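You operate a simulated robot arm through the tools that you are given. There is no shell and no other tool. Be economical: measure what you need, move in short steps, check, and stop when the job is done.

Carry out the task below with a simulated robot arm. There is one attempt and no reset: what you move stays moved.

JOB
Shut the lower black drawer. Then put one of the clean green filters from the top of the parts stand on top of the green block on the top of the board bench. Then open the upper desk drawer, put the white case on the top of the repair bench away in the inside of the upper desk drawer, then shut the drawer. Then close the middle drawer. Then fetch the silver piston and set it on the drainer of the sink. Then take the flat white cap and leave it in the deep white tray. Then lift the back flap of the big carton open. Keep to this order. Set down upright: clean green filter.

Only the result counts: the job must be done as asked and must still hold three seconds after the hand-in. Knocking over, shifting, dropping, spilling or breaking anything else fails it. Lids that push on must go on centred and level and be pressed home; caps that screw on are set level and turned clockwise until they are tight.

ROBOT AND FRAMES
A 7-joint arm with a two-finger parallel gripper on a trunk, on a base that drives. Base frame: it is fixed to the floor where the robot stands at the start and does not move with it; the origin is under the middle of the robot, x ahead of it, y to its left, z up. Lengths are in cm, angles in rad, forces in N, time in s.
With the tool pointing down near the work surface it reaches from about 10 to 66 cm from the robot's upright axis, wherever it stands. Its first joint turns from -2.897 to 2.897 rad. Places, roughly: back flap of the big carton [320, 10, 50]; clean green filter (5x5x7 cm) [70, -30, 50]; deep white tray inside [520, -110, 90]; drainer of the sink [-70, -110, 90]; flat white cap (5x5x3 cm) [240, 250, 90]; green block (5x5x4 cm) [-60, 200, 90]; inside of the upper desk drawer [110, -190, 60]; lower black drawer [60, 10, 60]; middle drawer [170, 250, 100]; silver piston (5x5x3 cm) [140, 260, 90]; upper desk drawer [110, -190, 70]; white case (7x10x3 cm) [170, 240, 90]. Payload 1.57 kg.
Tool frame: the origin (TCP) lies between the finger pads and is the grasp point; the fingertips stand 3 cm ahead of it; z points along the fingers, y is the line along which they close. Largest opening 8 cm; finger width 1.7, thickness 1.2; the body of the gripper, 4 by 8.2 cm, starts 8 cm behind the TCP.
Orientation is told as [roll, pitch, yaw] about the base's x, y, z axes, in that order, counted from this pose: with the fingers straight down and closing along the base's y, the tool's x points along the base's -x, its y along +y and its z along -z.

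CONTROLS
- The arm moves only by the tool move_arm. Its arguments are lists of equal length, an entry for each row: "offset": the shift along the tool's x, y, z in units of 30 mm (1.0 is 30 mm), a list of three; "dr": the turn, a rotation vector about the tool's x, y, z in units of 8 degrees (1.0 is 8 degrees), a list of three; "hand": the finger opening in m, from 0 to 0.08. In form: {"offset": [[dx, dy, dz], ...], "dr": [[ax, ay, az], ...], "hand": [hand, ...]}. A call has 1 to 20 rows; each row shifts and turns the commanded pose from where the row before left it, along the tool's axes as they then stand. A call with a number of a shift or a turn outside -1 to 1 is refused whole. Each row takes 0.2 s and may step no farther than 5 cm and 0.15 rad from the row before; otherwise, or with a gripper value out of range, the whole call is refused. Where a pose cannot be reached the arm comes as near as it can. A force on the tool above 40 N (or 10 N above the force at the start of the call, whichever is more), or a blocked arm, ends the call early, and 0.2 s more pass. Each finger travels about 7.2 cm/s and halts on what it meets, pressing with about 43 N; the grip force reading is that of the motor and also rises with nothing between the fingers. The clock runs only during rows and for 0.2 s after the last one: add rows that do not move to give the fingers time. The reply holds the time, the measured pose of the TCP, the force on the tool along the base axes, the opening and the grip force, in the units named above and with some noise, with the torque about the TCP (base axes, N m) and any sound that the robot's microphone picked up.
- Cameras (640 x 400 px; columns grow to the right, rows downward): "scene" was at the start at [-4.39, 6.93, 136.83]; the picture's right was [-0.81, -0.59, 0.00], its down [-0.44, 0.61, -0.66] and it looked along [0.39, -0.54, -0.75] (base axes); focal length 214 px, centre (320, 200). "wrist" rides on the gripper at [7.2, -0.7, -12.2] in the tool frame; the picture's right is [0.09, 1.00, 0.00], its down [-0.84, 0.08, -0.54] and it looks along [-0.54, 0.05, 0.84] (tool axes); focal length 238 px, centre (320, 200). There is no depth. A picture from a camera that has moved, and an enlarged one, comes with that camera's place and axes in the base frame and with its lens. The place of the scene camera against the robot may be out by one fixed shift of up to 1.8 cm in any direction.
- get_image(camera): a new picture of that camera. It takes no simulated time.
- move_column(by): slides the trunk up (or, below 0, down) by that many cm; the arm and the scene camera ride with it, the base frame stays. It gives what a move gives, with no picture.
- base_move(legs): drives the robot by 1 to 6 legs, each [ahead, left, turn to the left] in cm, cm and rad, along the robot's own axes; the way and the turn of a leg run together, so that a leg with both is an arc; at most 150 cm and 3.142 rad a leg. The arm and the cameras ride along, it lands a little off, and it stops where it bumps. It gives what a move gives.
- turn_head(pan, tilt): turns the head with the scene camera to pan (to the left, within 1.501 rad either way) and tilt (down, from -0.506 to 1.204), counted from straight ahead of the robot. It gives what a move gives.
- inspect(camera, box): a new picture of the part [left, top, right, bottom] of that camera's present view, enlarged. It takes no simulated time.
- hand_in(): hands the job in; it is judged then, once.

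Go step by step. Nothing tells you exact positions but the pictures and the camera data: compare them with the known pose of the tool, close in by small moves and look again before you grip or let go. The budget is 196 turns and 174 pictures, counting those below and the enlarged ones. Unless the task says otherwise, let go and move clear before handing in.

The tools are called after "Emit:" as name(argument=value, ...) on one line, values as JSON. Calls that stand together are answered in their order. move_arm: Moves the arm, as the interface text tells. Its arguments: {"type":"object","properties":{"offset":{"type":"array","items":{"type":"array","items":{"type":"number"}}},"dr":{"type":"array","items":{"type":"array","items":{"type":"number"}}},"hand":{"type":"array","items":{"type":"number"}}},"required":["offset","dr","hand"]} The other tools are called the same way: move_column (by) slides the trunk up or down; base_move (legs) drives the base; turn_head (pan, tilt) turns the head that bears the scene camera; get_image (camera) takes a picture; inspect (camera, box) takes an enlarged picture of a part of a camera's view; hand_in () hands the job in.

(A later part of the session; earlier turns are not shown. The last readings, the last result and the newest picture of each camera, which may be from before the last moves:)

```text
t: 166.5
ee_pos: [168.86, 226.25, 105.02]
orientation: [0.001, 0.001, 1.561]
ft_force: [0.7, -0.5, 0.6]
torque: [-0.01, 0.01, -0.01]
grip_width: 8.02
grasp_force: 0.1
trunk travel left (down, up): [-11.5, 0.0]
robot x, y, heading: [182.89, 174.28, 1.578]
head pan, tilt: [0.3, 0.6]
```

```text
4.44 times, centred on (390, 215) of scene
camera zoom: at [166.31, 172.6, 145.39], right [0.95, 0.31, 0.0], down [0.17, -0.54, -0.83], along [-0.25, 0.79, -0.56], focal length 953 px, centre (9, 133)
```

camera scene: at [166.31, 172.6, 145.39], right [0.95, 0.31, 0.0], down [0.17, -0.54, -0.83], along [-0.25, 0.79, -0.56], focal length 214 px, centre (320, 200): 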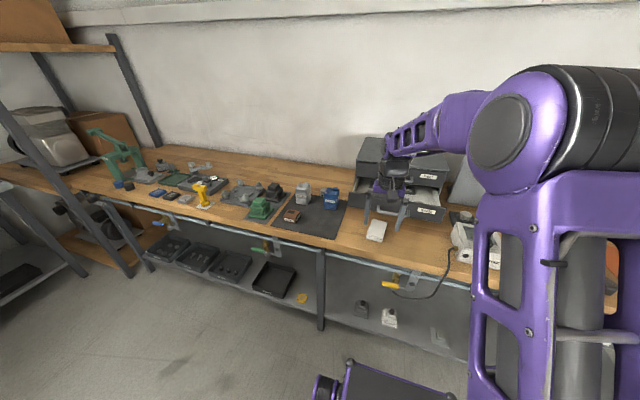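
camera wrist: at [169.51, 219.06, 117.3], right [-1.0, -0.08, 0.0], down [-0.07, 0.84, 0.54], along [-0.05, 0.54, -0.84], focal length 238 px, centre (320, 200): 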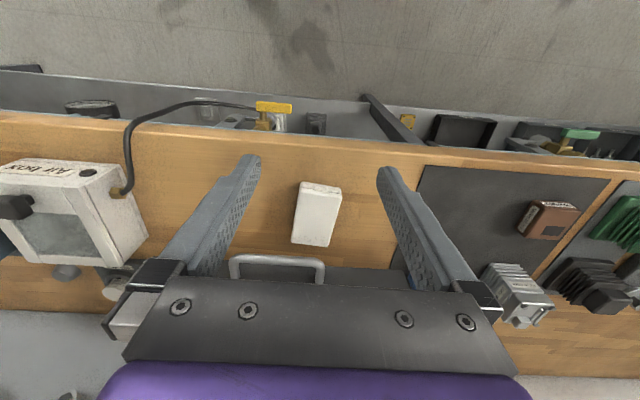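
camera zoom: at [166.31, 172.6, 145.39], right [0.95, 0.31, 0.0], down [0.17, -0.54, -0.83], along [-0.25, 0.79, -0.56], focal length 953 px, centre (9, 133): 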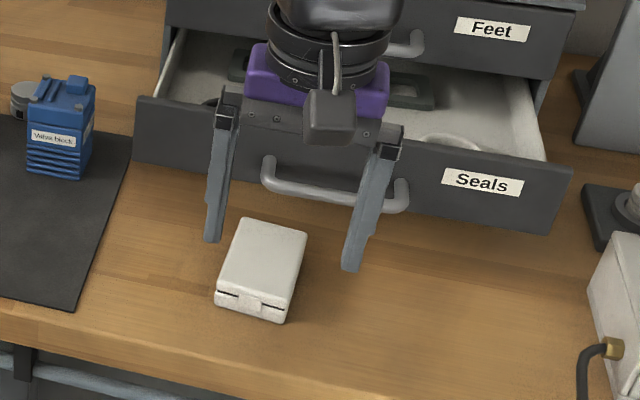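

The drawer's bar handle overhangs the case at about y 240.7, z 97, so a vertical grasp would hit it. I'll come in at the case's front end with the gripper tilted about 40°, moving the base closer first.

Emit:
move_arm(offset=[[1, 0, 0], [1, 0, 0], [1, 0, 0], [1, 0, 0], [1, 0, 0]], dr=[[0, 0, 0], [0, 0, 0.61], [0, 0, 0], [0, 0, 0], [0, 0, 0]], hand=[0.08, 0.08, 0.08, 0.08, 0.08])

Emit:
base_move(legs=[[10, 10, 0]])

Emit:
move_arm(offset=[[0, -1, 0], [0, -1, 0], [0, -1, 0], [0, 0, 0], [0, 0, 0]], dr=[[0, -1, 0], [0, -1, 0], [0, -1, 0], [0, -1, 0], [0, -1, 0]], hand=[0.08, 0.08, 0.08, 0.08, 0.08])

Emit:
get_image(camera="wrist")

```text
t: 167.7
ee_pos: [168.06, 211.19, 104.94]
orientation: [0.002, -0.001, 1.477]
ft_force: [-0.1, -0.5, 0.4]
torque: [0.01, 0.01, 0.04]
grip_width: 7.99
grasp_force: 0.1
trunk travel left (down, up): [-11.5, 0.0]
robot x, y, heading: [182.74, 174.36, 1.578]
head pan, tilt: [0.3, 0.6]
```

```text
t: 169.4
ee_pos: [158.07, 220.93, 105.02]
orientation: [0.002, -0.002, 1.476]
ft_force: [-0.1, -0.4, -0.5]
torque: [-0.02, 0.02, 0.01]
grip_width: 7.98
grasp_force: 0.1
trunk travel left (down, up): [-11.5, 0.0]
robot x, y, heading: [172.82, 183.56, 1.583]
head pan, tilt: [0.3, 0.6]
```

```text
t: 170.8
ee_pos: [166.09, 221.71, 101.85]
orientation: [0.021, -0.565, 1.458]
ft_force: [0.2, 0.7, 0.0]
torque: [-0.04, 0.0, 0.02]
grip_width: 7.97
grasp_force: 0.0
out of reach, approached as far as the arm can: row 5
trunk travel left (down, up): [-11.5, 0.0]
robot x, y, heading: [172.69, 183.57, 1.583]
head pan, tilt: [0.3, 0.6]
stopped in row 5: the arm was blocked; the commanded pose is now the measured one
```

```text
101 pictures are left
camera wrist: at [165.61, 209.18, 108.42], right [-1.0, 0.02, -0.03], down [-0.02, 0.42, 0.91], along [0.03, 0.91, -0.42], focal length 238 px, centre (320, 200)
```

wrist: 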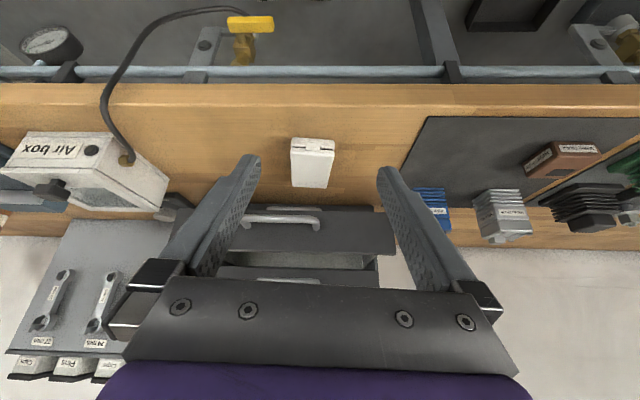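

Tilt reached about 32° before the arm blocked. I'll go down in front of the case first, then tilt a bit more and slide forward low.

Emit:
move_arm(offset=[[0.235, 0, 0.997], [0.235, 0, 0.997], [0.235, 0, 0.997], [0.235, 0, 0.997], [0, 0, 0]], dr=[[0, 0, 0], [0, 0, 0], [0, 0, 0], [0, 0, 0], [0, -0.6, 0]], hand=[0.08, 0.08, 0.08, 0.08, 0.08])

Emit:
get_image(camera="wrist")

Emit:
get_image(camera="scene")

```text
t: 172.0
ee_pos: [166.18, 226.0, 90.67]
orientation: [0.022, -0.66, 1.459]
ft_force: [-1.8, -0.4, 0.2]
torque: [0.0, -0.02, 0.03]
grip_width: 8.01
grasp_force: 0.0
trunk travel left (down, up): [-11.5, 0.0]
robot x, y, heading: [172.83, 183.75, 1.58]
head pan, tilt: [0.3, 0.6]
```

```text
100 pictures are left
camera wrist: at [165.65, 212.84, 95.99], right [-1.0, 0.02, -0.04], down [-0.03, 0.33, 0.94], along [0.04, 0.94, -0.33], focal length 238 px, centre (320, 200)
```

wrist: 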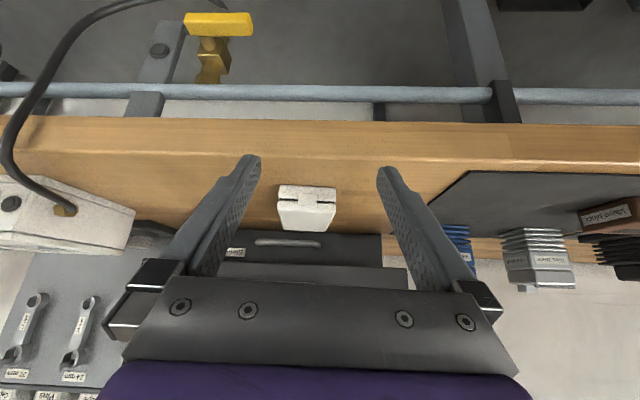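

```text
99 pictures are left
camera scene: at [156.21, 182.4, 145.39], right [0.95, 0.31, 0.0], down [0.17, -0.54, -0.82], along [-0.25, 0.79, -0.57], focal length 214 px, centre (320, 200)
```

scene: 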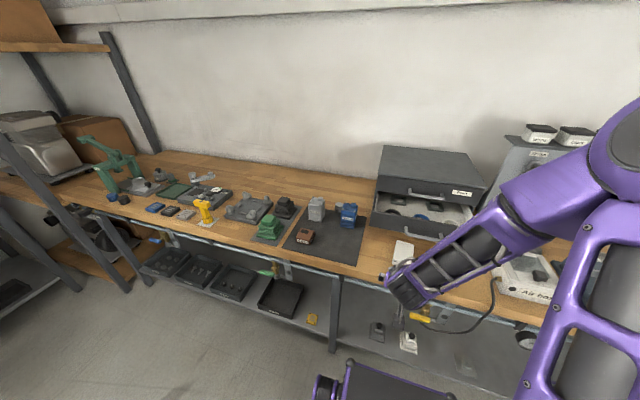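

Emit:
inspect(camera="wrist", box=[230, 140, 410, 260])

```text
3.33 times, centred on (320, 200) of wrist
camera zoom: at [165.65, 212.84, 95.99], right [-1.0, 0.02, -0.04], down [-0.03, 0.33, 0.94], along [0.04, 0.94, -0.33], focal length 794 px, centre (320, 200)
```

zoom: 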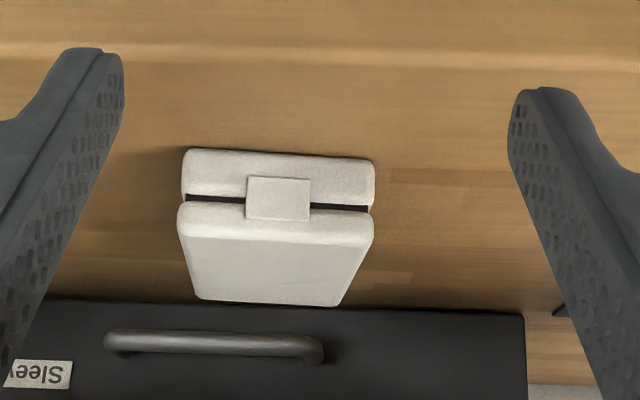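

Now I have it: case top z≈89.2, bench z≈86.2, front edge y≈235.9, width about 6 cm. I'll slide the open fingers forward around its front half.

Emit:
move_arm(offset=[[-0.763, -0.042, 0.73], [-0.763, -0.042, 0.73], [-0.763, -0.042, 0.73], [-0.763, -0.042, 0.73], [0, 0, 0]], dr=[[0, 0, 0], [0, 0, 0], [0, 0, 0], [0, 0, 0], [0, 0, 0]], hand=[0.08, 0.08, 0.08, 0.08, 0.08])

Emit:
get_image(camera="wrist")

```text
t: 173.2
ee_pos: [167.91, 238.53, 89.54]
orientation: [0.022, -0.659, 1.462]
ft_force: [0.2, -0.2, -0.4]
torque: [0.02, 0.02, 0.0]
grip_width: 7.99
grasp_force: 0.2
trunk travel left (down, up): [-11.5, 0.0]
robot x, y, heading: [172.76, 184.1, 1.577]
head pan, tilt: [0.3, 0.6]
```

```text
97 pictures are left
camera wrist: at [167.37, 225.35, 94.73], right [-1.0, 0.02, -0.04], down [-0.03, 0.33, 0.94], along [0.04, 0.94, -0.33], focal length 238 px, centre (320, 200)
```

wrist: 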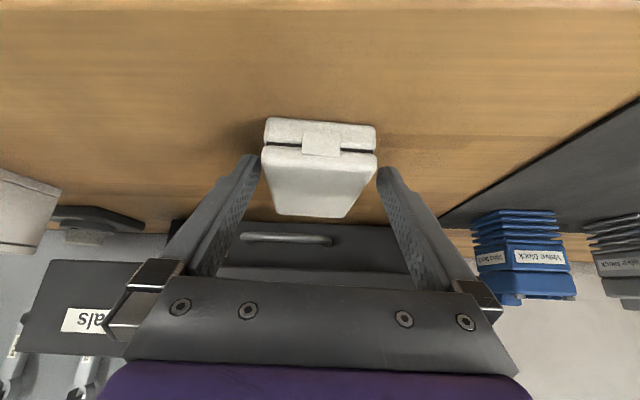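

The case is centred between the fingers. I'll close the gripper.

Emit:
move_arm(offset=[[0, 0, 0], [0, 0, 0], [0, 0, 0], [0, 0, 0]], dr=[[0, 0, 0], [0, 0, 0], [0, 0, 0], [0, 0, 0]], hand=[0.0, 0.0, 0.0, 0.0])

Emit:
get_image(camera="wrist")

```text
t: 174.2
ee_pos: [167.94, 238.43, 89.43]
orientation: [0.022, -0.661, 1.461]
ft_force: [0.7, 1.1, 1.1]
torque: [0.0, -0.06, -0.02]
grip_width: 6.11
grasp_force: 43.2
trunk travel left (down, up): [-11.5, 0.0]
robot x, y, heading: [172.94, 183.77, 1.58]
head pan, tilt: [0.3, 0.6]
```

```text
96 pictures are left
camera wrist: at [167.37, 225.31, 94.75], right [-1.0, 0.02, -0.04], down [-0.03, 0.33, 0.94], along [0.04, 0.94, -0.33], focal length 238 px, centre (320, 200)
```

wrist: 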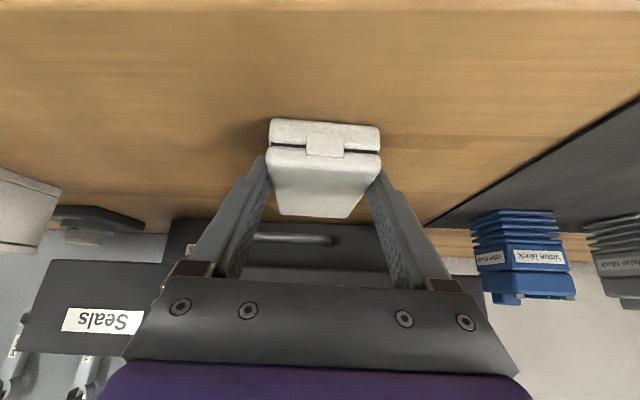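

The case is gripped. To place it level in the drawer later I'd rather hold it vertically, so I'll slide it about 4 cm to the bench front, clear of the drawer handle, set it down and regrasp from above.

Emit:
move_arm(offset=[[-0.13, 0, -0.16], [0.53, 0, -0.41], [0.53, 0, -0.41], [0.13, 0, 0.16], [0, 0, 0], [0, 0, 0], [0, 0, 0], [0, 0, 0]], dr=[[0, 0, 0], [0, 0, 0], [0, 0, 0], [0, 0, 0], [0, 0, 0], [0, 0, 0], [0, 0, 0], [0, 0, 0]], hand=[0.0, 0.0, 0.0, 0.0, 0.0, 0.08, 0.08, 0.08])

Emit:
get_image(camera="wrist")

```text
t: 176.0
ee_pos: [167.51, 234.41, 89.27]
orientation: [0.021, -0.66, 1.461]
ft_force: [-0.3, 0.2, 0.2]
torque: [0.03, -0.01, -0.01]
grip_width: 8.02
grasp_force: 0.0
trunk travel left (down, up): [-11.5, 0.0]
robot x, y, heading: [172.98, 184.05, 1.585]
head pan, tilt: [0.3, 0.6]
```

```text
95 pictures are left
camera wrist: at [167.0, 221.28, 94.66], right [-1.0, 0.02, -0.04], down [-0.03, 0.33, 0.94], along [0.04, 0.94, -0.33], focal length 238 px, centre (320, 200)
```

wrist: 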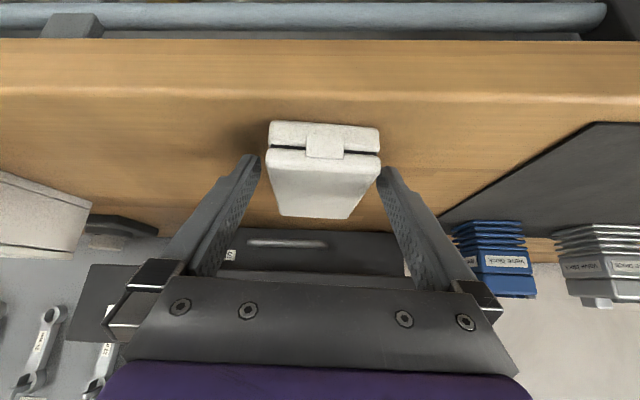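

Set down. I'll retreat, straighten the tool to vertical and rise.

Emit:
move_arm(offset=[[0.79, 0, -0.613], [0.79, 0, -0.613], [0.79, 0, -0.613], [-0.613, 0, -0.79], [-0.613, 0, -0.79], [-0.613, 0, -0.79], [-0.613, 0, -0.79], [0, 0, 0], [0, 0, 0], [0, 0, 0], [0, 0, 0], [0, 0, 0]], dr=[[0, 0, 0], [0, 0, 0], [0, 0, 0], [0, 0, 0], [0, 0, 0], [0, 0, 0], [0, 0, 0], [0, 0.945, 0], [0, 0.945, 0], [0, 0.945, 0], [0, 0.945, 0], [0, 0.945, 0]], hand=[0.08, 0.08, 0.08, 0.08, 0.08, 0.08, 0.08, 0.08, 0.08, 0.08, 0.08, 0.08])

Emit:
get_image(camera="wrist")

```text
t: 178.6
ee_pos: [166.66, 225.69, 101.3]
orientation: [0.017, 0.002, 1.477]
ft_force: [-0.3, -0.2, 0.0]
torque: [0.03, 0.0, -0.03]
grip_width: 8.02
grasp_force: 0.1
out of reach, approached as far as the arm can: row 3
trunk travel left (down, up): [-11.5, 0.0]
robot x, y, heading: [173.13, 183.68, 1.584]
head pan, tilt: [0.3, 0.6]
```

```text
94 pictures are left
camera wrist: at [166.94, 218.51, 113.64], right [-1.0, 0.0, 0.02], down [0.01, 0.84, 0.54], along [-0.01, 0.54, -0.84], focal length 238 px, centre (320, 200)
```

wrist: 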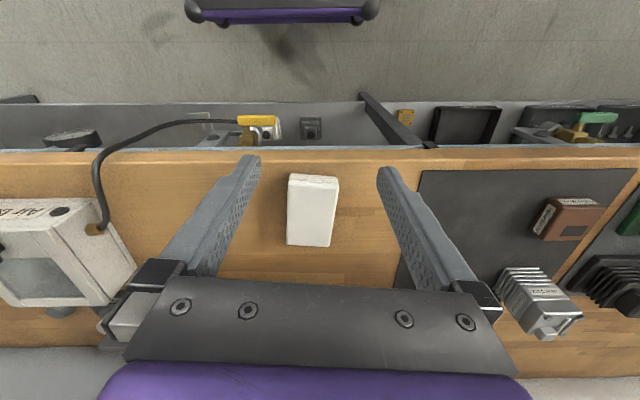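

The case is well placed, with its centre at about (167.7, 236.6). I'll move over it, lower and grip.

Emit:
move_arm(offset=[[-0.83, 0, 0], [-0.83, 0, 0], [-0.83, 0, 0], [-0.83, -0.02, 0], [0, 0, 0.9], [0, 0, 0.9], [0, 0, 0.9], [0, 0, 0.8], [0, 0, 0.4], [0, 0, 0]], dr=[[0, 0.12, 0], [0, 0, 0], [0, 0, 0], [0, 0, 0], [0, 0, 0], [0, 0, 0], [0, 0, 0], [0, 0, 0], [0, 0, 0], [0, 0, 0]], hand=[0.08, 0.08, 0.08, 0.08, 0.08, 0.08, 0.08, 0.08, 0.08, 0.08])

Emit:
get_image(camera="wrist")

```text
t: 180.8
ee_pos: [167.61, 235.58, 89.51]
orientation: [0.018, 0.018, 1.473]
ft_force: [-0.4, -0.2, 0.4]
torque: [-0.01, 0.02, 0.04]
grip_width: 7.98
grasp_force: 0.1
trunk travel left (down, up): [-11.5, 0.0]
robot x, y, heading: [173.08, 183.79, 1.582]
head pan, tilt: [0.3, 0.6]
```

```text
93 pictures are left
camera wrist: at [167.81, 228.48, 101.92], right [-1.0, 0.01, 0.02], down [0.01, 0.85, 0.53], along [-0.01, 0.53, -0.85], focal length 238 px, centre (320, 200)
```

wrist: 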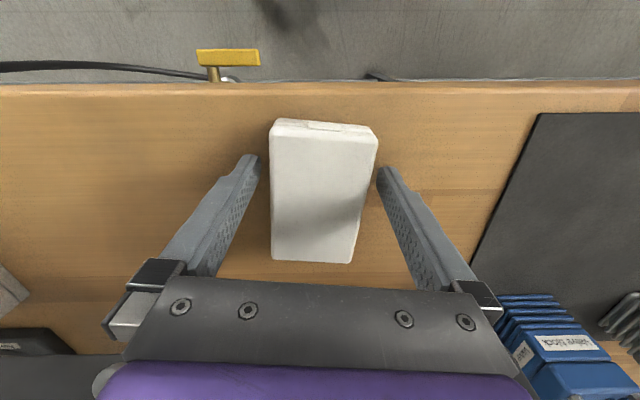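

The fingers straddle the case. I'll level slightly, grip, lift a little and pull back.

Emit:
move_arm(offset=[[0, 0, 0], [0, 0, 0], [0, 0, 0], [0, 0, 0], [0, 0, 0], [0, 0, -0.5], [0.5, 0, -0.5], [1, 0, -0.5], [1, 0, -1], [1, 0, -1], [1, 0, -1], [0, 0, -1]], dr=[[0.13, -0.13, 0], [0, 0, 0], [0, 0, 0], [0, 0, 0], [0, 0, 0], [0, 0, 0], [0, 0, 0], [0, 0, 0], [0, 0, 0], [0, 0, 0], [0, 0, 0], [0, 0, 0]], hand=[0.08, 0.0, 0.0, 0.0, 0.0, 0, 0, 0, 0, 0, 0, 0])

Emit:
get_image(camera="wrist")

```text
t: 183.4
ee_pos: [166.37, 221.86, 105.93]
orientation: [-0.001, 0.004, 1.473]
ft_force: [-0.3, 0.2, -1.0]
torque: [0.02, 0.02, -0.01]
grip_width: 6.12
grasp_force: 42.3
trunk travel left (down, up): [-11.5, 0.0]
robot x, y, heading: [172.92, 183.92, 1.582]
head pan, tilt: [0.3, 0.6]
```

```text
92 pictures are left
camera wrist: at [166.26, 214.77, 118.25], right [-1.0, 0.01, 0.0], down [0.0, 0.84, 0.54], along [0.0, 0.54, -0.84], focal length 238 px, centre (320, 200)
```

wrist: 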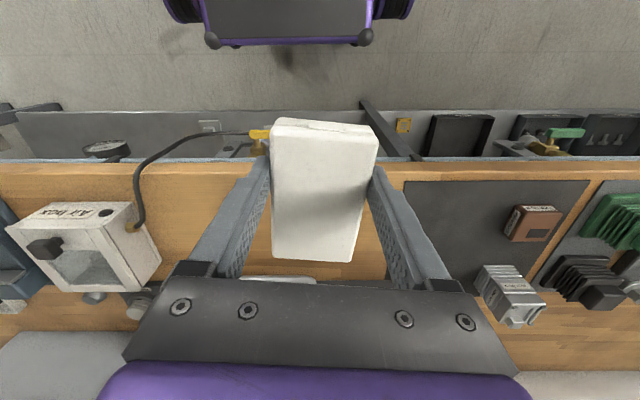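

The case is held securely. I'll drive back to the desk along the known route.

Emit:
base_move(legs=[[-19, 0, 0], [0, 147, 0], [-66, 0, 0], [0, 0, 1.571], [0, 0, 1.571], [140, 0, 0]])

Emit:
turn_head(pan=0.2, tilt=0.65)

```text
t: 216.5
ee_pos: [34.21, -82.93, 105.96]
orientation: [-0.002, -0.001, -1.675]
ft_force: [0.2, -0.2, -1.2]
torque: [0.0, -0.02, 0.0]
grip_width: 6.08
grasp_force: 43.3
trunk travel left (down, up): [-11.5, 0.0]
robot x, y, heading: [28.13, -44.88, -1.563]
head pan, tilt: [0.3, 0.6]
```

```text
t: 217.1
ee_pos: [34.24, -82.9, 106.09]
orientation: [-0.001, -0.001, -1.676]
ft_force: [0.4, -0.6, -0.4]
torque: [0.03, 0.01, 0.0]
grip_width: 6.1
grasp_force: 43.1
trunk travel left (down, up): [-11.5, 0.0]
robot x, y, heading: [27.52, -44.6, -1.565]
head pan, tilt: [0.201, 0.649]
```

Emit:
base_move(legs=[[72, 0, 0], [0, 74, 0]])

Emit:
get_image(camera="scene")

Emit:
get_image(camera="wrist")

```text
t: 228.2
ee_pos: [108.34, -154.39, 106.15]
orientation: [-0.002, 0.001, -1.672]
ft_force: [0.1, 0.7, -0.4]
torque: [0.02, 0.02, 0.01]
grip_width: 6.11
grasp_force: 43.0
trunk travel left (down, up): [-11.5, 0.0]
robot x, y, heading: [101.91, -116.01, -1.56]
head pan, tilt: [0.201, 0.649]
```

```text
91 pictures are left
camera scene: at [117.69, -116.34, 145.03], right [-0.98, -0.2, 0.0], down [-0.12, 0.59, -0.8], along [0.16, -0.79, -0.6], focal length 214 px, centre (320, 200)
```

scene: 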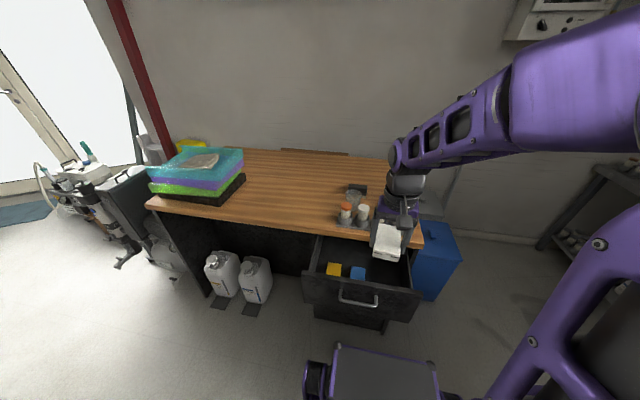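

```text
90 pictures are left
camera wrist: at [108.48, -147.08, 118.33], right [1.0, -0.01, 0.0], down [-0.01, -0.84, 0.54], along [-0.01, -0.54, -0.84], focal length 238 px, centre (320, 200)
```

wrist: 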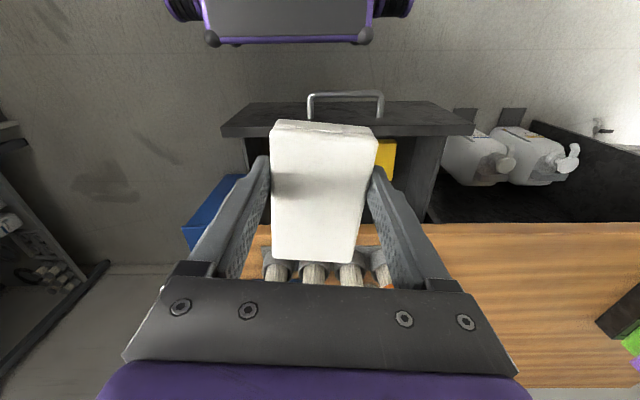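

I'll align the case with the drawer and move over the free space at its right side, about x 102, y -168.

Emit:
move_arm(offset=[[0, 0, 0], [-0.9, -0.4, 0], [-0.9, -0.4, 0], [-0.9, -0.4, 0], [-0.9, -0.4, 0], [-0.9, -0.4, 0], [0, 0, 1], [0, 0, 1], [0, 0, 0]], dr=[[0, 0, -0.72], [0, 0, 0], [0, 0, 0], [0, 0, 0], [0, 0, 0], [0, 0, 0], [0, 0, 0], [0, 0, 0], [0, 0, 0]], hand=[0, 0, 0, 0, 0, 0, 0, 0, 0])

Emit:
get_image(camera="wrist")

Emit:
get_image(camera="scene")

```text
t: 230.2
ee_pos: [102.29, -167.95, 100.01]
orientation: [-0.001, -0.001, -1.571]
ft_force: [0.3, -0.5, -0.6]
torque: [0.03, -0.02, 0.01]
grip_width: 6.09
grasp_force: 43.3
trunk travel left (down, up): [-11.5, 0.0]
robot x, y, heading: [102.06, -116.33, -1.568]
head pan, tilt: [0.201, 0.649]
```

```text
89 pictures are left
camera wrist: at [101.67, -160.63, 112.31], right [1.0, 0.09, 0.0], down [0.08, -0.84, 0.54], along [0.05, -0.54, -0.84], focal length 238 px, centre (320, 200)
```

wrist: 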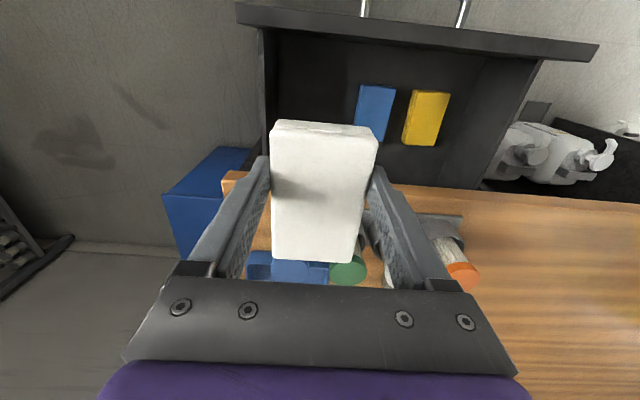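

```text
88 pictures are left
camera scene: at [117.76, -116.31, 144.96], right [-0.98, -0.21, 0.0], down [-0.12, 0.59, -0.8], along [0.16, -0.78, -0.6], focal length 214 px, centre (320, 200)
```

scene: 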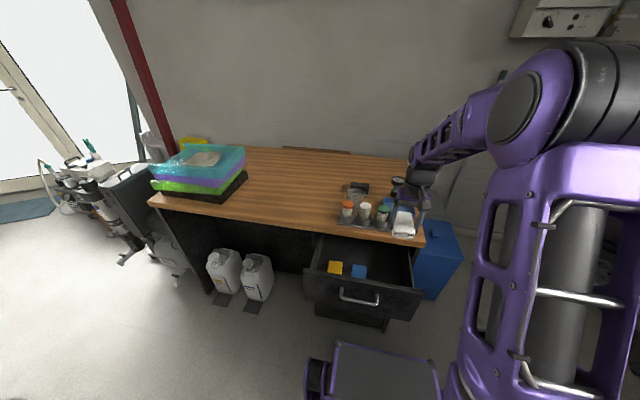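

The free bay is x 95.5–108.8. To keep the camera clear of the drawer front I'll go 3 cm deeper and then descend part way.

Emit:
move_arm(offset=[[-0.55, 0, 0], [-0.55, 0, 0], [0, 0, 0.9], [0, 0, 0.9], [0, 0, 0.9], [0, 0, 0.9], [0, 0, 0.9], [0, 0, 0.9], [0, 0, 0.9], [0, 0, 0]], dr=[[0, 0, 0], [0, 0, 0], [0, 0, 0], [0, 0, 0], [0, 0, 0], [0, 0, 0], [0, 0, 0], [0, 0, 0], [0, 0, 0], [0, 0, 0]], hand=[0, 0, 0, 0, 0, 0, 0, 0, 0, 0])

Emit:
get_image(camera="wrist")

Emit:
inspect(camera="scene", box=[300, 170, 450, 320])

```text
t: 232.0
ee_pos: [102.37, -171.14, 85.37]
orientation: [0.0, -0.008, -1.57]
ft_force: [-0.1, 14.2, 20.9]
torque: [-1.01, -0.07, 0.0]
grip_width: 6.1
grasp_force: 43.2
trunk travel left (down, up): [-11.5, 0.0]
robot x, y, heading: [102.15, -116.3, -1.563]
head pan, tilt: [0.201, 0.649]
stopped in row 8: the force on the tool passed its limit at 62 N (the readings are from after the stop); the commanded pose is now the measured one
```

```text
87 pictures are left
camera wrist: at [101.71, -163.85, 97.63], right [1.0, 0.09, 0.0], down [0.08, -0.83, 0.55], along [0.05, -0.55, -0.84], focal length 238 px, centre (320, 200)
```

wrist: 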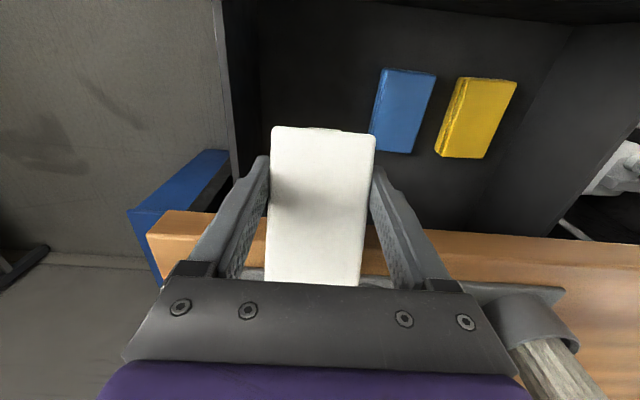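

```text
2.67 times, centred on (375, 245) of scene
camera zoom: at [117.76, -115.98, 144.97], right [-0.98, -0.21, 0.0], down [-0.12, 0.59, -0.8], along [0.16, -0.78, -0.6], focal length 572 px, centre (173, 80)
```

zoom: 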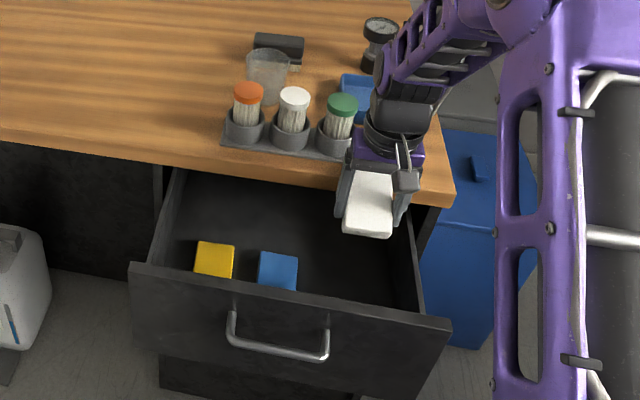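

The case's far end touched the desk edge. I'll lift, come back 3 cm, and turn the gripper 90° so the case lies crosswise and the camera hangs over the free interior.

Emit:
move_arm(offset=[[0, 0, -1], [0, 0, -1], [0.5, 0, -0.5], [0.55, 0, 0], [0, 0, 0], [0, 0, 0], [0, 0, 0], [0, 0, 0], [0, 0, 0], [0, 0, 0], [0, 0, 0], [0, 0, 0], [0, 0, 0], [0, 0, 0], [0, 0, 0], [0, 0, 0]], dr=[[0, 0, 0], [0, 0, 0], [0, 0, 0], [0, 0, 0], [0, 0, 1], [0, 0, 1], [0, 0, 1], [0, 0, 1], [0, 0, 1], [0, 0, 1], [0, 0, 1], [0, 0, 1], [0, 0, 1], [0, 0, 1], [0, 0, 1], [0, 0, 0.25]], hand=[0, 0, 0, 0, 0, 0, 0, 0, 0, 0, 0, 0, 0, 0, 0, 0])

Emit:
get_image(camera="wrist")

Emit:
inspect(camera="scene", box=[300, 170, 450, 320])

```text
t: 235.4
ee_pos: [102.42, -168.21, 92.7]
orientation: [0.006, 0.0, 3.141]
ft_force: [0.0, -0.3, -0.8]
torque: [-0.01, -0.04, 0.0]
grip_width: 6.08
grasp_force: 42.8
trunk travel left (down, up): [-11.5, 0.0]
robot x, y, heading: [101.86, -115.79, -1.563]
head pan, tilt: [0.201, 0.649]
```

```text
85 pictures are left
camera wrist: at [109.54, -167.39, 104.87], right [0.09, -1.0, 0.01], down [-0.84, -0.07, 0.54], along [-0.54, -0.05, -0.84], focal length 238 px, centre (320, 200)
```

wrist: 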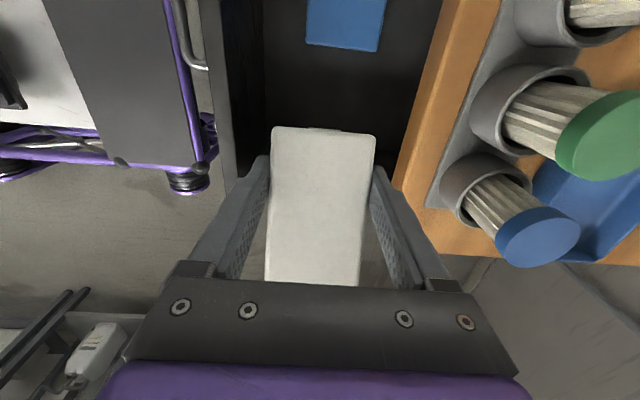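

```text
2.67 times, centred on (375, 245) of scene
camera zoom: at [117.76, -116.29, 144.96], right [-0.98, -0.21, 0.0], down [-0.12, 0.59, -0.8], along [0.16, -0.78, -0.6], focal length 572 px, centre (173, 80)
```

zoom: 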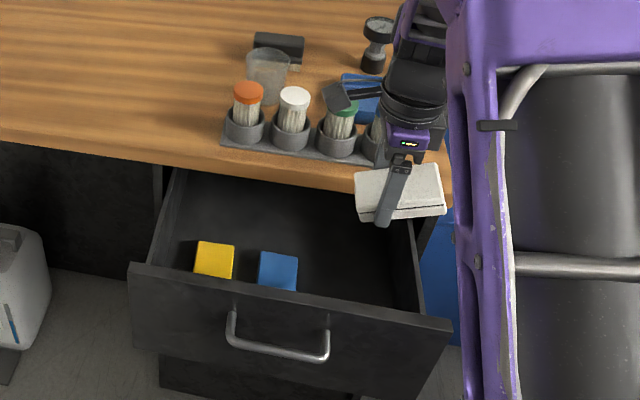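

Aligned crosswise. I'll shift 1 cm to +x and lower into the drawer.

Emit:
move_arm(offset=[[0.33, 0, 0], [0, 0, 0.9], [0, 0, 0.9], [0, 0, 0.9], [0, 0, 0.9], [0, 0, 0.9], [0, 0, 0.9], [0, 0, 0.9], [0, 0, 0]], dr=[[0, 0, 0], [0, 0, 0], [0, 0, 0], [0, 0, 0], [0, 0, 0], [0, 0, 0], [0, 0, 0], [0, 0, 0], [0, 0, 0]], hand=[0, 0, 0, 0, 0, 0, 0, 0, 0])

Emit:
get_image(camera="wrist")

Emit:
inspect(camera="scene", box=[300, 170, 450, 320])

```text
t: 237.4
ee_pos: [103.25, -168.19, 73.53]
orientation: [0.007, -0.002, 3.14]
ft_force: [-0.2, -0.5, -1.5]
torque: [-0.01, -0.02, 0.0]
grip_width: 6.11
grasp_force: 43.0
trunk travel left (down, up): [-11.5, 0.0]
robot x, y, heading: [102.09, -116.29, -1.563]
head pan, tilt: [0.201, 0.649]
```

```text
83 pictures are left
camera wrist: at [110.48, -167.44, 85.89], right [0.09, -1.0, 0.01], down [-0.84, -0.07, 0.54], along [-0.54, -0.06, -0.84], focal length 238 px, centre (320, 200)
```

wrist: 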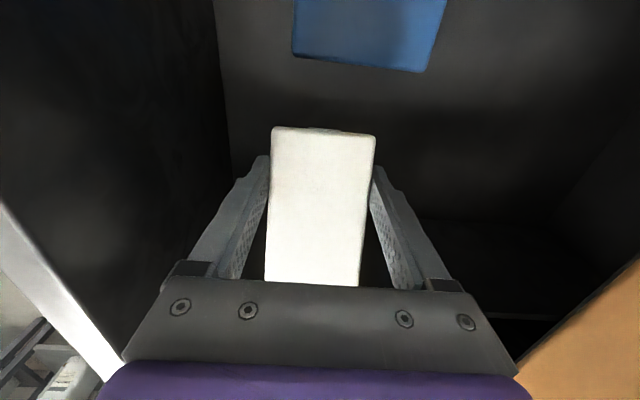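

```text
2.67 times, centred on (375, 245) of scene
camera zoom: at [117.76, -116.3, 144.96], right [-0.98, -0.21, 0.0], down [-0.12, 0.59, -0.8], along [0.16, -0.78, -0.6], focal length 572 px, centre (173, 80)
```

zoom: 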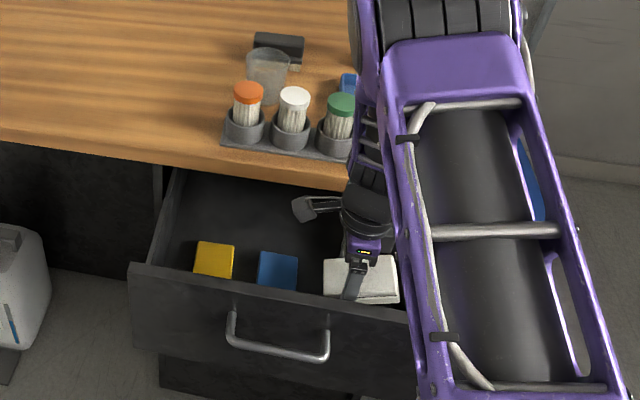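

It's inside the drawer. I'll keep lowering slowly until it touches the floor.

Emit:
move_arm(offset=[[0, 0, 0.3], [0, 0, 0.25], [0, 0, 0.2], [0, 0, 0.2], [0, 0, 0.2], [0, 0, 0.2], [0, 0, 0.2], [0, 0, 0.2], [0, 0, 0.2], [0, 0, 0.2], [0, 0, 0.2], [0, 0, 0.2], [0, 0, 0.2]], dr=[[0, 0, 0], [0, 0, 0], [0, 0, 0], [0, 0, 0], [0, 0, 0], [0, 0, 0], [0, 0, 0], [0, 0, 0], [0, 0, 0], [0, 0, 0], [0, 0, 0], [0, 0, 0], [0, 0, 0]], hand=[0, 0, 0, 0, 0, 0, 0, 0, 0, 0, 0, 0, 0])

Emit:
get_image(camera="wrist")

```text
t: 239.8
ee_pos: [103.27, -168.89, 67.21]
orientation: [0.02, 0.0, 3.141]
ft_force: [-1.1, -1.8, 19.3]
torque: [0.55, -0.4, -0.06]
grip_width: 6.09
grasp_force: 43.2
trunk travel left (down, up): [-11.5, 0.0]
robot x, y, heading: [101.89, -115.93, -1.561]
head pan, tilt: [0.201, 0.649]
stopped in row 12: the force on the tool passed its limit at 47 N (the readings are from after the stop); the commanded pose is now the measured one
```

```text
81 pictures are left
camera wrist: at [110.43, -168.02, 79.44], right [0.09, -1.0, 0.02], down [-0.84, -0.06, 0.54], along [-0.54, -0.07, -0.84], focal length 238 px, centre (320, 200)
```

wrist: 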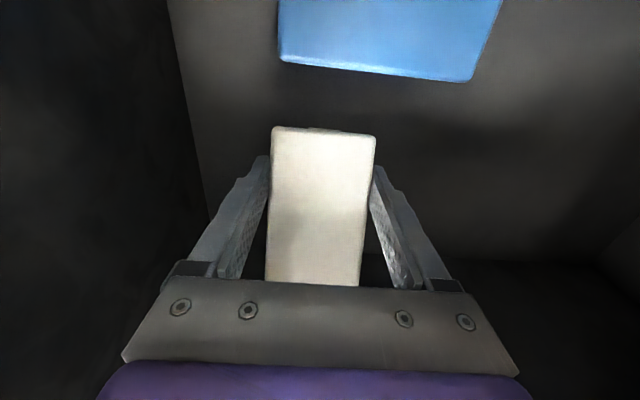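

It's on the floor. I'll ease up, release and rise.

Emit:
move_arm(offset=[[0, 0, -0.06], [0, 0, 0], [0, 0, 0], [0, 0, 0], [0, 0, -0.5], [0, 0, -0.9], [0, 0, -0.9], [0, 0, -0.9], [0, 0, -0.9], [0, 0, -0.9], [0, 0, -0.9], [0, 0, -0.9], [0, 0, -0.9], [0, 0, -0.9], [0, 0, -0.9]], dr=[[0, 0, 0], [0, 0, 0], [0, 0, 0], [0, 0, 0], [0, 0, 0], [0, 0, 0], [0, 0, 0], [0, 0, 0], [0, 0, 0], [0, 0, 0], [0, 0, 0], [0, 0, 0], [0, 0, 0], [0, 0, 0], [0, 0, 0]], hand=[0, 0.075, 0.075, 0.075, 0.075, 0.075, 0.075, 0.075, 0.075, 0.075, 0.075, 0.075, 0.075, 0.075, 0.075])

Emit:
get_image(camera="wrist")

Emit:
inspect(camera="scene", box=[300, 170, 450, 320])

```text
t: 243.1
ee_pos: [103.33, -168.32, 95.63]
orientation: [0.015, -0.001, 3.139]
ft_force: [-0.2, 0.9, 0.9]
torque: [-0.01, -0.06, 0.01]
grip_width: 7.51
grasp_force: 0.0
trunk travel left (down, up): [-11.5, 0.0]
robot x, y, heading: [102.33, -116.28, -1.563]
head pan, tilt: [0.201, 0.649]
```

```text
80 pictures are left
camera wrist: at [110.47, -167.42, 107.93], right [0.09, -1.0, 0.01], down [-0.84, -0.07, 0.54], along [-0.54, -0.06, -0.84], focal length 238 px, centre (320, 200)
```

wrist: 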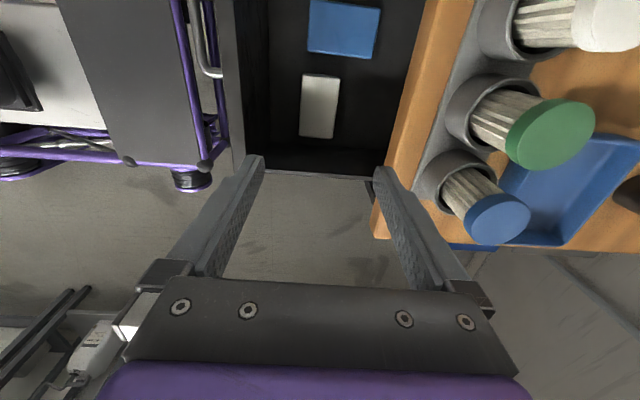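

```text
2.67 times, centred on (375, 245) of scene
camera zoom: at [117.75, -116.29, 144.96], right [-0.98, -0.21, 0.0], down [-0.12, 0.59, -0.8], along [0.16, -0.78, -0.6], focal length 572 px, centre (173, 80)
```

zoom: 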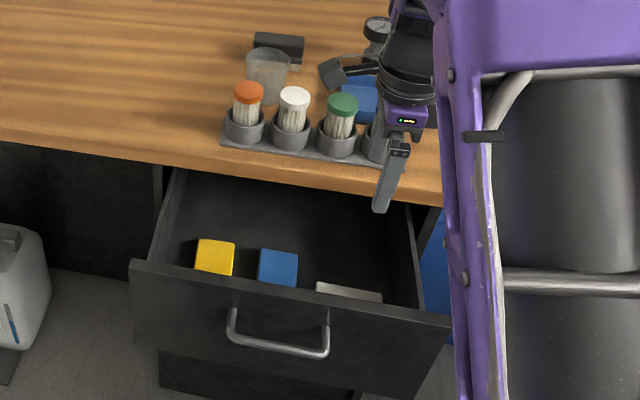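

The case lies in the drawer. I'll move the closed fingers in front of the handle, squared up again, ready to push it shut.

Emit:
move_arm(offset=[[0.46, -0.95, 0], [0.46, -0.95, 0], [0.46, -0.95, 0], [0.46, -0.95, 0], [0.46, -0.95, 0], [0.46, -0.95, 0], [0.46, -0.95, 0], [0, 0, 0], [0, 0, 0], [0, 0, 0], [0, 0, 0], [0, 0, 0], [0, 0, 0], [0, 0, 0], [0, 0, 0], [0, 0, 0], [0, 0, 0], [0, 0, 0], [0, 0, 0]], dr=[[0, 0, 0], [0, 0, 0], [0, 0, 0], [0, 0, 0], [0, 0, 0], [0, 0, 0], [0, 0, 0], [0, 0, -1], [0, 0, -1], [0, 0, -1], [0, 0, -1], [0, 0, -1], [0, 0, -1], [0, 0, -1], [0, 0, -1], [0, 0, -1], [0, 0, -1], [0, 0, -1], [0, 0, -0.25]], hand=[0.07, 0.07, 0.07, 0, 0, 0, 0, 0, 0, 0, 0, 0, 0, 0, 0, 0, 0, 0, 0])

Emit:
get_image(camera="wrist")

```text
t: 247.1
ee_pos: [112.94, -148.37, 95.29]
orientation: [0.002, -0.015, -1.572]
ft_force: [0.0, -0.4, 0.5]
torque: [-0.03, 0.0, 0.01]
grip_width: 0.0
grasp_force: 20.9
trunk travel left (down, up): [-11.5, 0.0]
robot x, y, heading: [102.17, -115.96, -1.565]
head pan, tilt: [0.201, 0.649]
```

```text
78 pictures are left
camera wrist: at [112.33, -141.02, 107.48], right [1.0, 0.09, 0.0], down [0.08, -0.83, 0.55], along [0.05, -0.55, -0.83], focal length 238 px, centre (320, 200)
```

wrist: 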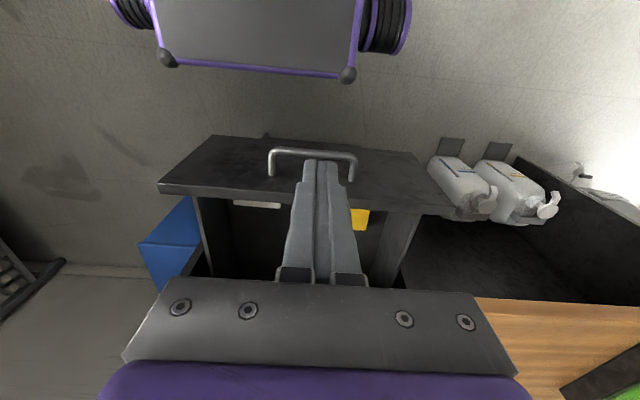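

Emit:
move_arm(offset=[[0, 0, 1], [0, 0, 1], [0, 0, 1], [0, 0, 1], [0, 0, 1], [0, 0, 1], [-0.6, 0, 0], [-0.6, 0, 0], [-0.6, 0, 0], [-0.6, 0, 0], [-0.6, 0, 0], [-0.6, 0, 0], [-0.6, 0, 0], [-0.6, 0, 0], [-0.6, 0, 0], [-0.6, 0, 0], [-0.6, 0, 0]], dr=[[0, 0, 0], [0, 0, 0], [0, 0, 0], [0, 0, 0], [0, 0, 0], [0, 0, 0], [0, 0, 0], [0, 0, 0], [0, 0, 0], [0, 0, 0], [0, 0, 0], [0, 0, 0], [0, 0, 0], [0, 0, 0], [0, 0, 0], [0, 0, 0], [0, 0, 0]], hand=[0, 0, 0, 0, 0, 0, 0, 0, 0, 0, 0, 0, 0, 0, 0, 0, 0])

Emit:
get_image(camera="wrist")

```text
t: 250.7
ee_pos: [112.88, -168.64, 77.45]
orientation: [0.002, -0.015, -1.573]
ft_force: [-0.5, 0.0, 0.2]
torque: [0.02, -0.03, 0.03]
grip_width: 0.01
grasp_force: 21.0
trunk travel left (down, up): [-11.5, 0.0]
robot x, y, heading: [102.29, -116.3, -1.566]
head pan, tilt: [0.201, 0.649]
```

```text
77 pictures are left
camera wrist: at [112.33, -161.14, 89.74], right [1.0, 0.09, 0.0], down [0.08, -0.83, 0.56], along [0.05, -0.55, -0.83], focal length 238 px, centre (320, 200)
```

wrist: 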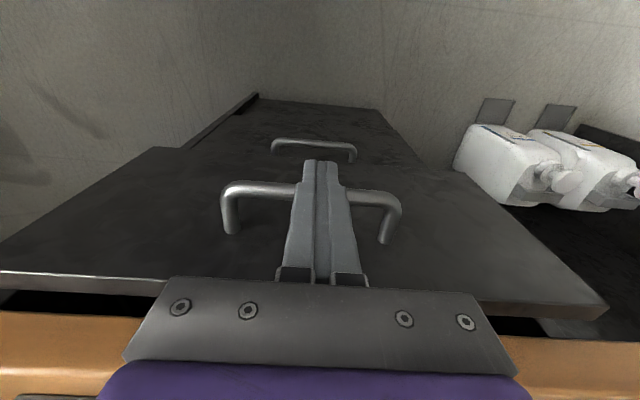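

Emit:
move_arm(offset=[[-0.5, 0, 0], [-0.3, 0, 0], [-0.2, 0, 0], [-0.2, 0, 0], [-0.2, 0, 0], [-0.2, 0, 0], [-0.2, 0, 0], [-0.2, 0, 0]], dr=[[0, 0, 0], [0, 0, 0], [0, 0, 0], [0, 0, 0], [0, 0, 0], [0, 0, 0], [0, 0, 0], [0, 0, 0]], hand=[0, 0, 0, 0, 0, 0, 0, 0])

Emit:
get_image(camera="wrist")

```text
t: 252.2
ee_pos: [112.93, -172.75, 77.34]
orientation: [-0.002, 0.011, -1.57]
ft_force: [-0.4, 4.7, 1.1]
torque: [0.06, 0.03, -0.01]
grip_width: 0.0
grasp_force: 21.5
trunk travel left (down, up): [-11.5, 0.0]
robot x, y, heading: [102.08, -115.85, -1.561]
head pan, tilt: [0.201, 0.649]
stopped in row 7: the force on the tool passed its limit at 46 N (the readings are from after the stop); the commanded pose is now the measured one
```

```text
76 pictures are left
camera wrist: at [112.34, -165.58, 89.69], right [1.0, 0.09, 0.0], down [0.08, -0.84, 0.53], along [0.05, -0.53, -0.85], focal length 238 px, centre (320, 200)
```

wrist: 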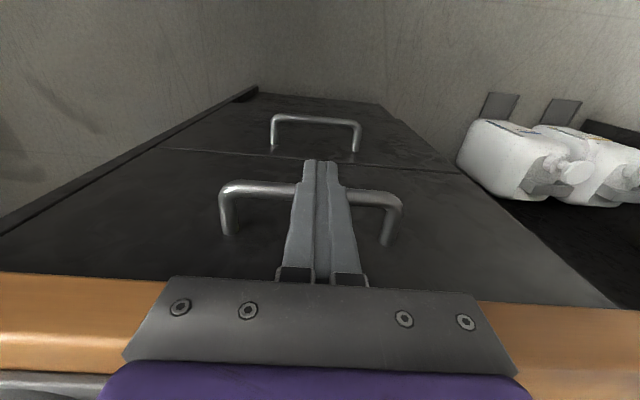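

The drawer is shut. I'll retreat and drive back to the repair bench for the middle drawer.

Emit:
move_arm(offset=[[0.8, 0, 0], [0.8, 0, 0], [0.8, 0, 0], [0.8, 0, -0.8], [0.8, 0, -0.8], [0.8, 0, -0.8], [0.6, 0, -0.8], [0, 0, -1], [0, 0, -1], [0, 0, -1], [0, 0, -1], [0, 0, -1], [0, 0, -1]], dr=[[0, 0, 0], [0, 0, 0], [0, 0, 0], [0, 0, 0], [0, 0, 0], [0, 0, 0], [0, 0, 0], [0, 0, 0], [0, 0, 0], [0, 0, 0], [0, 0, 0], [0, 0, 0], [0, 0, 0]], hand=[0, 0, 0, 0, 0, 0, 0, 0, 0, 0, 0, 0, 0])

Emit:
base_move(legs=[[0, -75, 0], [-146, 0, 0], [-70, 0, 0], [0, 0, -1.571], [0, 0, -1.571]])

Emit:
base_move(legs=[[66, 0, 0], [0, -140, 0]])

Emit:
turn_head(pan=0.1, tilt=0.6)

Emit:
get_image(camera="wrist")

Emit:
get_image(camera="scene")

```text
t: 255.0
ee_pos: [112.98, -156.83, 105.18]
orientation: [-0.002, 0.007, -1.571]
ft_force: [-0.1, 0.2, -0.1]
torque: [-0.02, -0.02, -0.01]
grip_width: 0.02
grasp_force: 21.7
trunk travel left (down, up): [-11.5, 0.0]
robot x, y, heading: [101.63, -116.11, -1.56]
head pan, tilt: [0.201, 0.649]
```

```text
t: 280.8
ee_pos: [11.97, 140.84, 105.11]
orientation: [-0.004, 0.008, 1.591]
ft_force: [0.2, -1.0, -0.1]
torque: [-0.01, 0.02, 0.01]
grip_width: 0.0
grasp_force: 21.6
trunk travel left (down, up): [-11.5, 0.0]
robot x, y, heading: [24.32, 100.21, 1.597]
head pan, tilt: [0.201, 0.649]
```

```text
t: 297.7
ee_pos: [150.75, 210.01, 105.08]
orientation: [-0.003, 0.007, 1.584]
ft_force: [0.3, -0.3, -1.0]
torque: [-0.01, 0.01, -0.03]
grip_width: 0.01
grasp_force: 21.5
trunk travel left (down, up): [-11.5, 0.0]
robot x, y, heading: [162.35, 169.85, 1.596]
head pan, tilt: [0.201, 0.649]
```

```text
t: 298.4
ee_pos: [150.77, 209.98, 105.18]
orientation: [-0.003, 0.007, 1.585]
ft_force: [0.0, 0.3, 0.5]
torque: [0.02, 0.02, -0.01]
grip_width: 0.03
grasp_force: 21.2
trunk travel left (down, up): [-11.5, 0.0]
robot x, y, heading: [161.92, 169.58, 1.591]
head pan, tilt: [0.099, 0.6]
```

```text
75 pictures are left
camera wrist: at [151.47, 202.93, 117.46], right [-0.99, -0.11, 0.0], down [-0.09, 0.84, 0.54], along [-0.06, 0.53, -0.84], focal length 238 px, centre (320, 200)
```

wrist: 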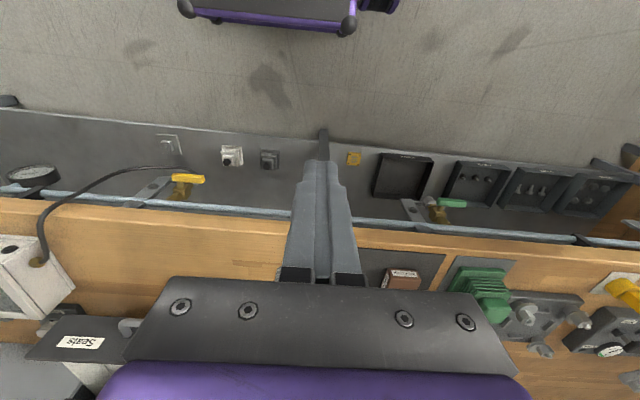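

```text
74 pictures are left
camera scene: at [147.43, 168.21, 145.39], right [0.99, 0.12, 0.0], down [0.07, -0.56, -0.82], along [-0.1, 0.82, -0.57], focal length 214 px, centre (320, 200)
```

scene: 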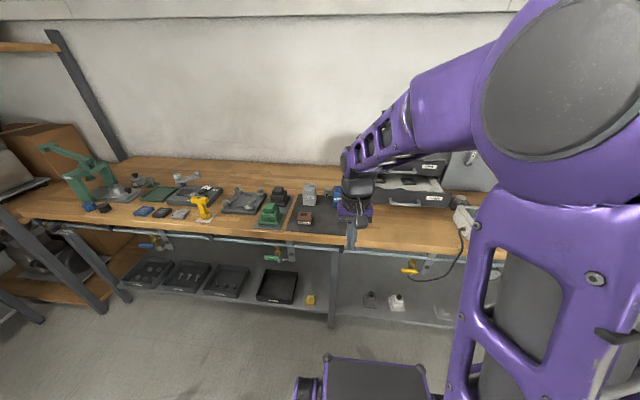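

The middle drawer's bar is near x 167–178, y 240.7, z 97. I'll drive closer and bring tilted, closed fingers in front of it.

Emit:
base_move(legs=[[14, -9, 0]])

Emit:
move_arm(offset=[[0, -0.95, 0], [0, -0.95, 0], [0, -0.95, 0], [0, -0.95, 0], [0, -0.5, 0], [0, 0, 0], [0, 0, 0], [0, 0, 0]], dr=[[0, 0, 0], [0, 0, 0], [0, 0, 0], [0, 0, 0], [0, -0.8, 0], [0, -0.8, 0], [0, -0.8, 0], [0, -0.8, 0]], hand=[0, 0, 0, 0, 0, 0, 0, 0])

Emit:
get_image(camera="wrist")

Emit:
get_image(camera="scene")

```text
t: 299.9
ee_pos: [159.29, 223.9, 105.08]
orientation: [-0.003, 0.006, 1.586]
ft_force: [0.2, 0.2, -0.3]
torque: [-0.03, -0.03, -0.03]
grip_width: 0.03
grasp_force: 21.3
trunk travel left (down, up): [-11.5, 0.0]
robot x, y, heading: [170.36, 183.56, 1.59]
head pan, tilt: [0.099, 0.6]
```

```text
t: 301.7
ee_pos: [172.43, 224.02, 104.28]
orientation: [-0.004, -0.419, 1.582]
ft_force: [0.3, 0.9, -0.3]
torque: [0.04, 0.0, -0.03]
grip_width: 0.0
grasp_force: 21.0
trunk travel left (down, up): [-11.5, 0.0]
robot x, y, heading: [170.68, 183.55, 1.585]
head pan, tilt: [0.099, 0.6]
```

```text
73 pictures are left
camera wrist: at [173.19, 212.49, 112.59], right [-0.99, -0.09, -0.04], down [-0.08, 0.54, 0.84], along [-0.06, 0.83, -0.55], focal length 238 px, centre (320, 200)
```

wrist: 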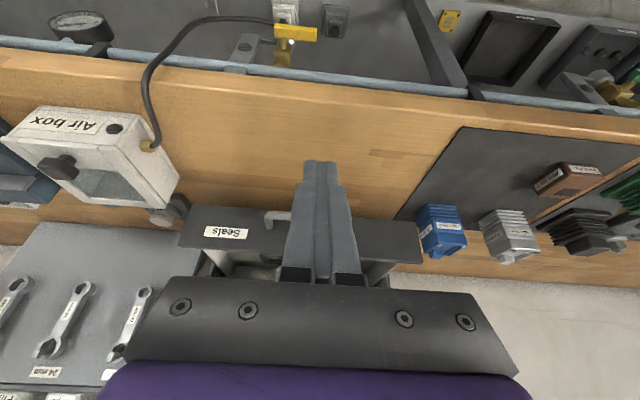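

```text
72 pictures are left
camera scene: at [157.61, 182.46, 146.26], right [1.0, -0.06, 0.0], down [-0.03, -0.48, -0.88], along [0.05, 0.87, -0.48], focal length 214 px, centre (320, 200)
```

scene: 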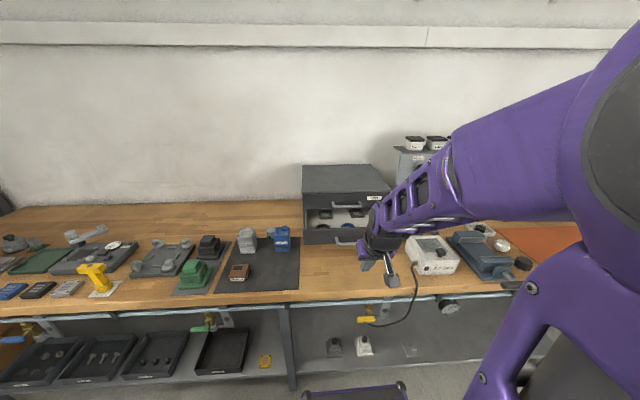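

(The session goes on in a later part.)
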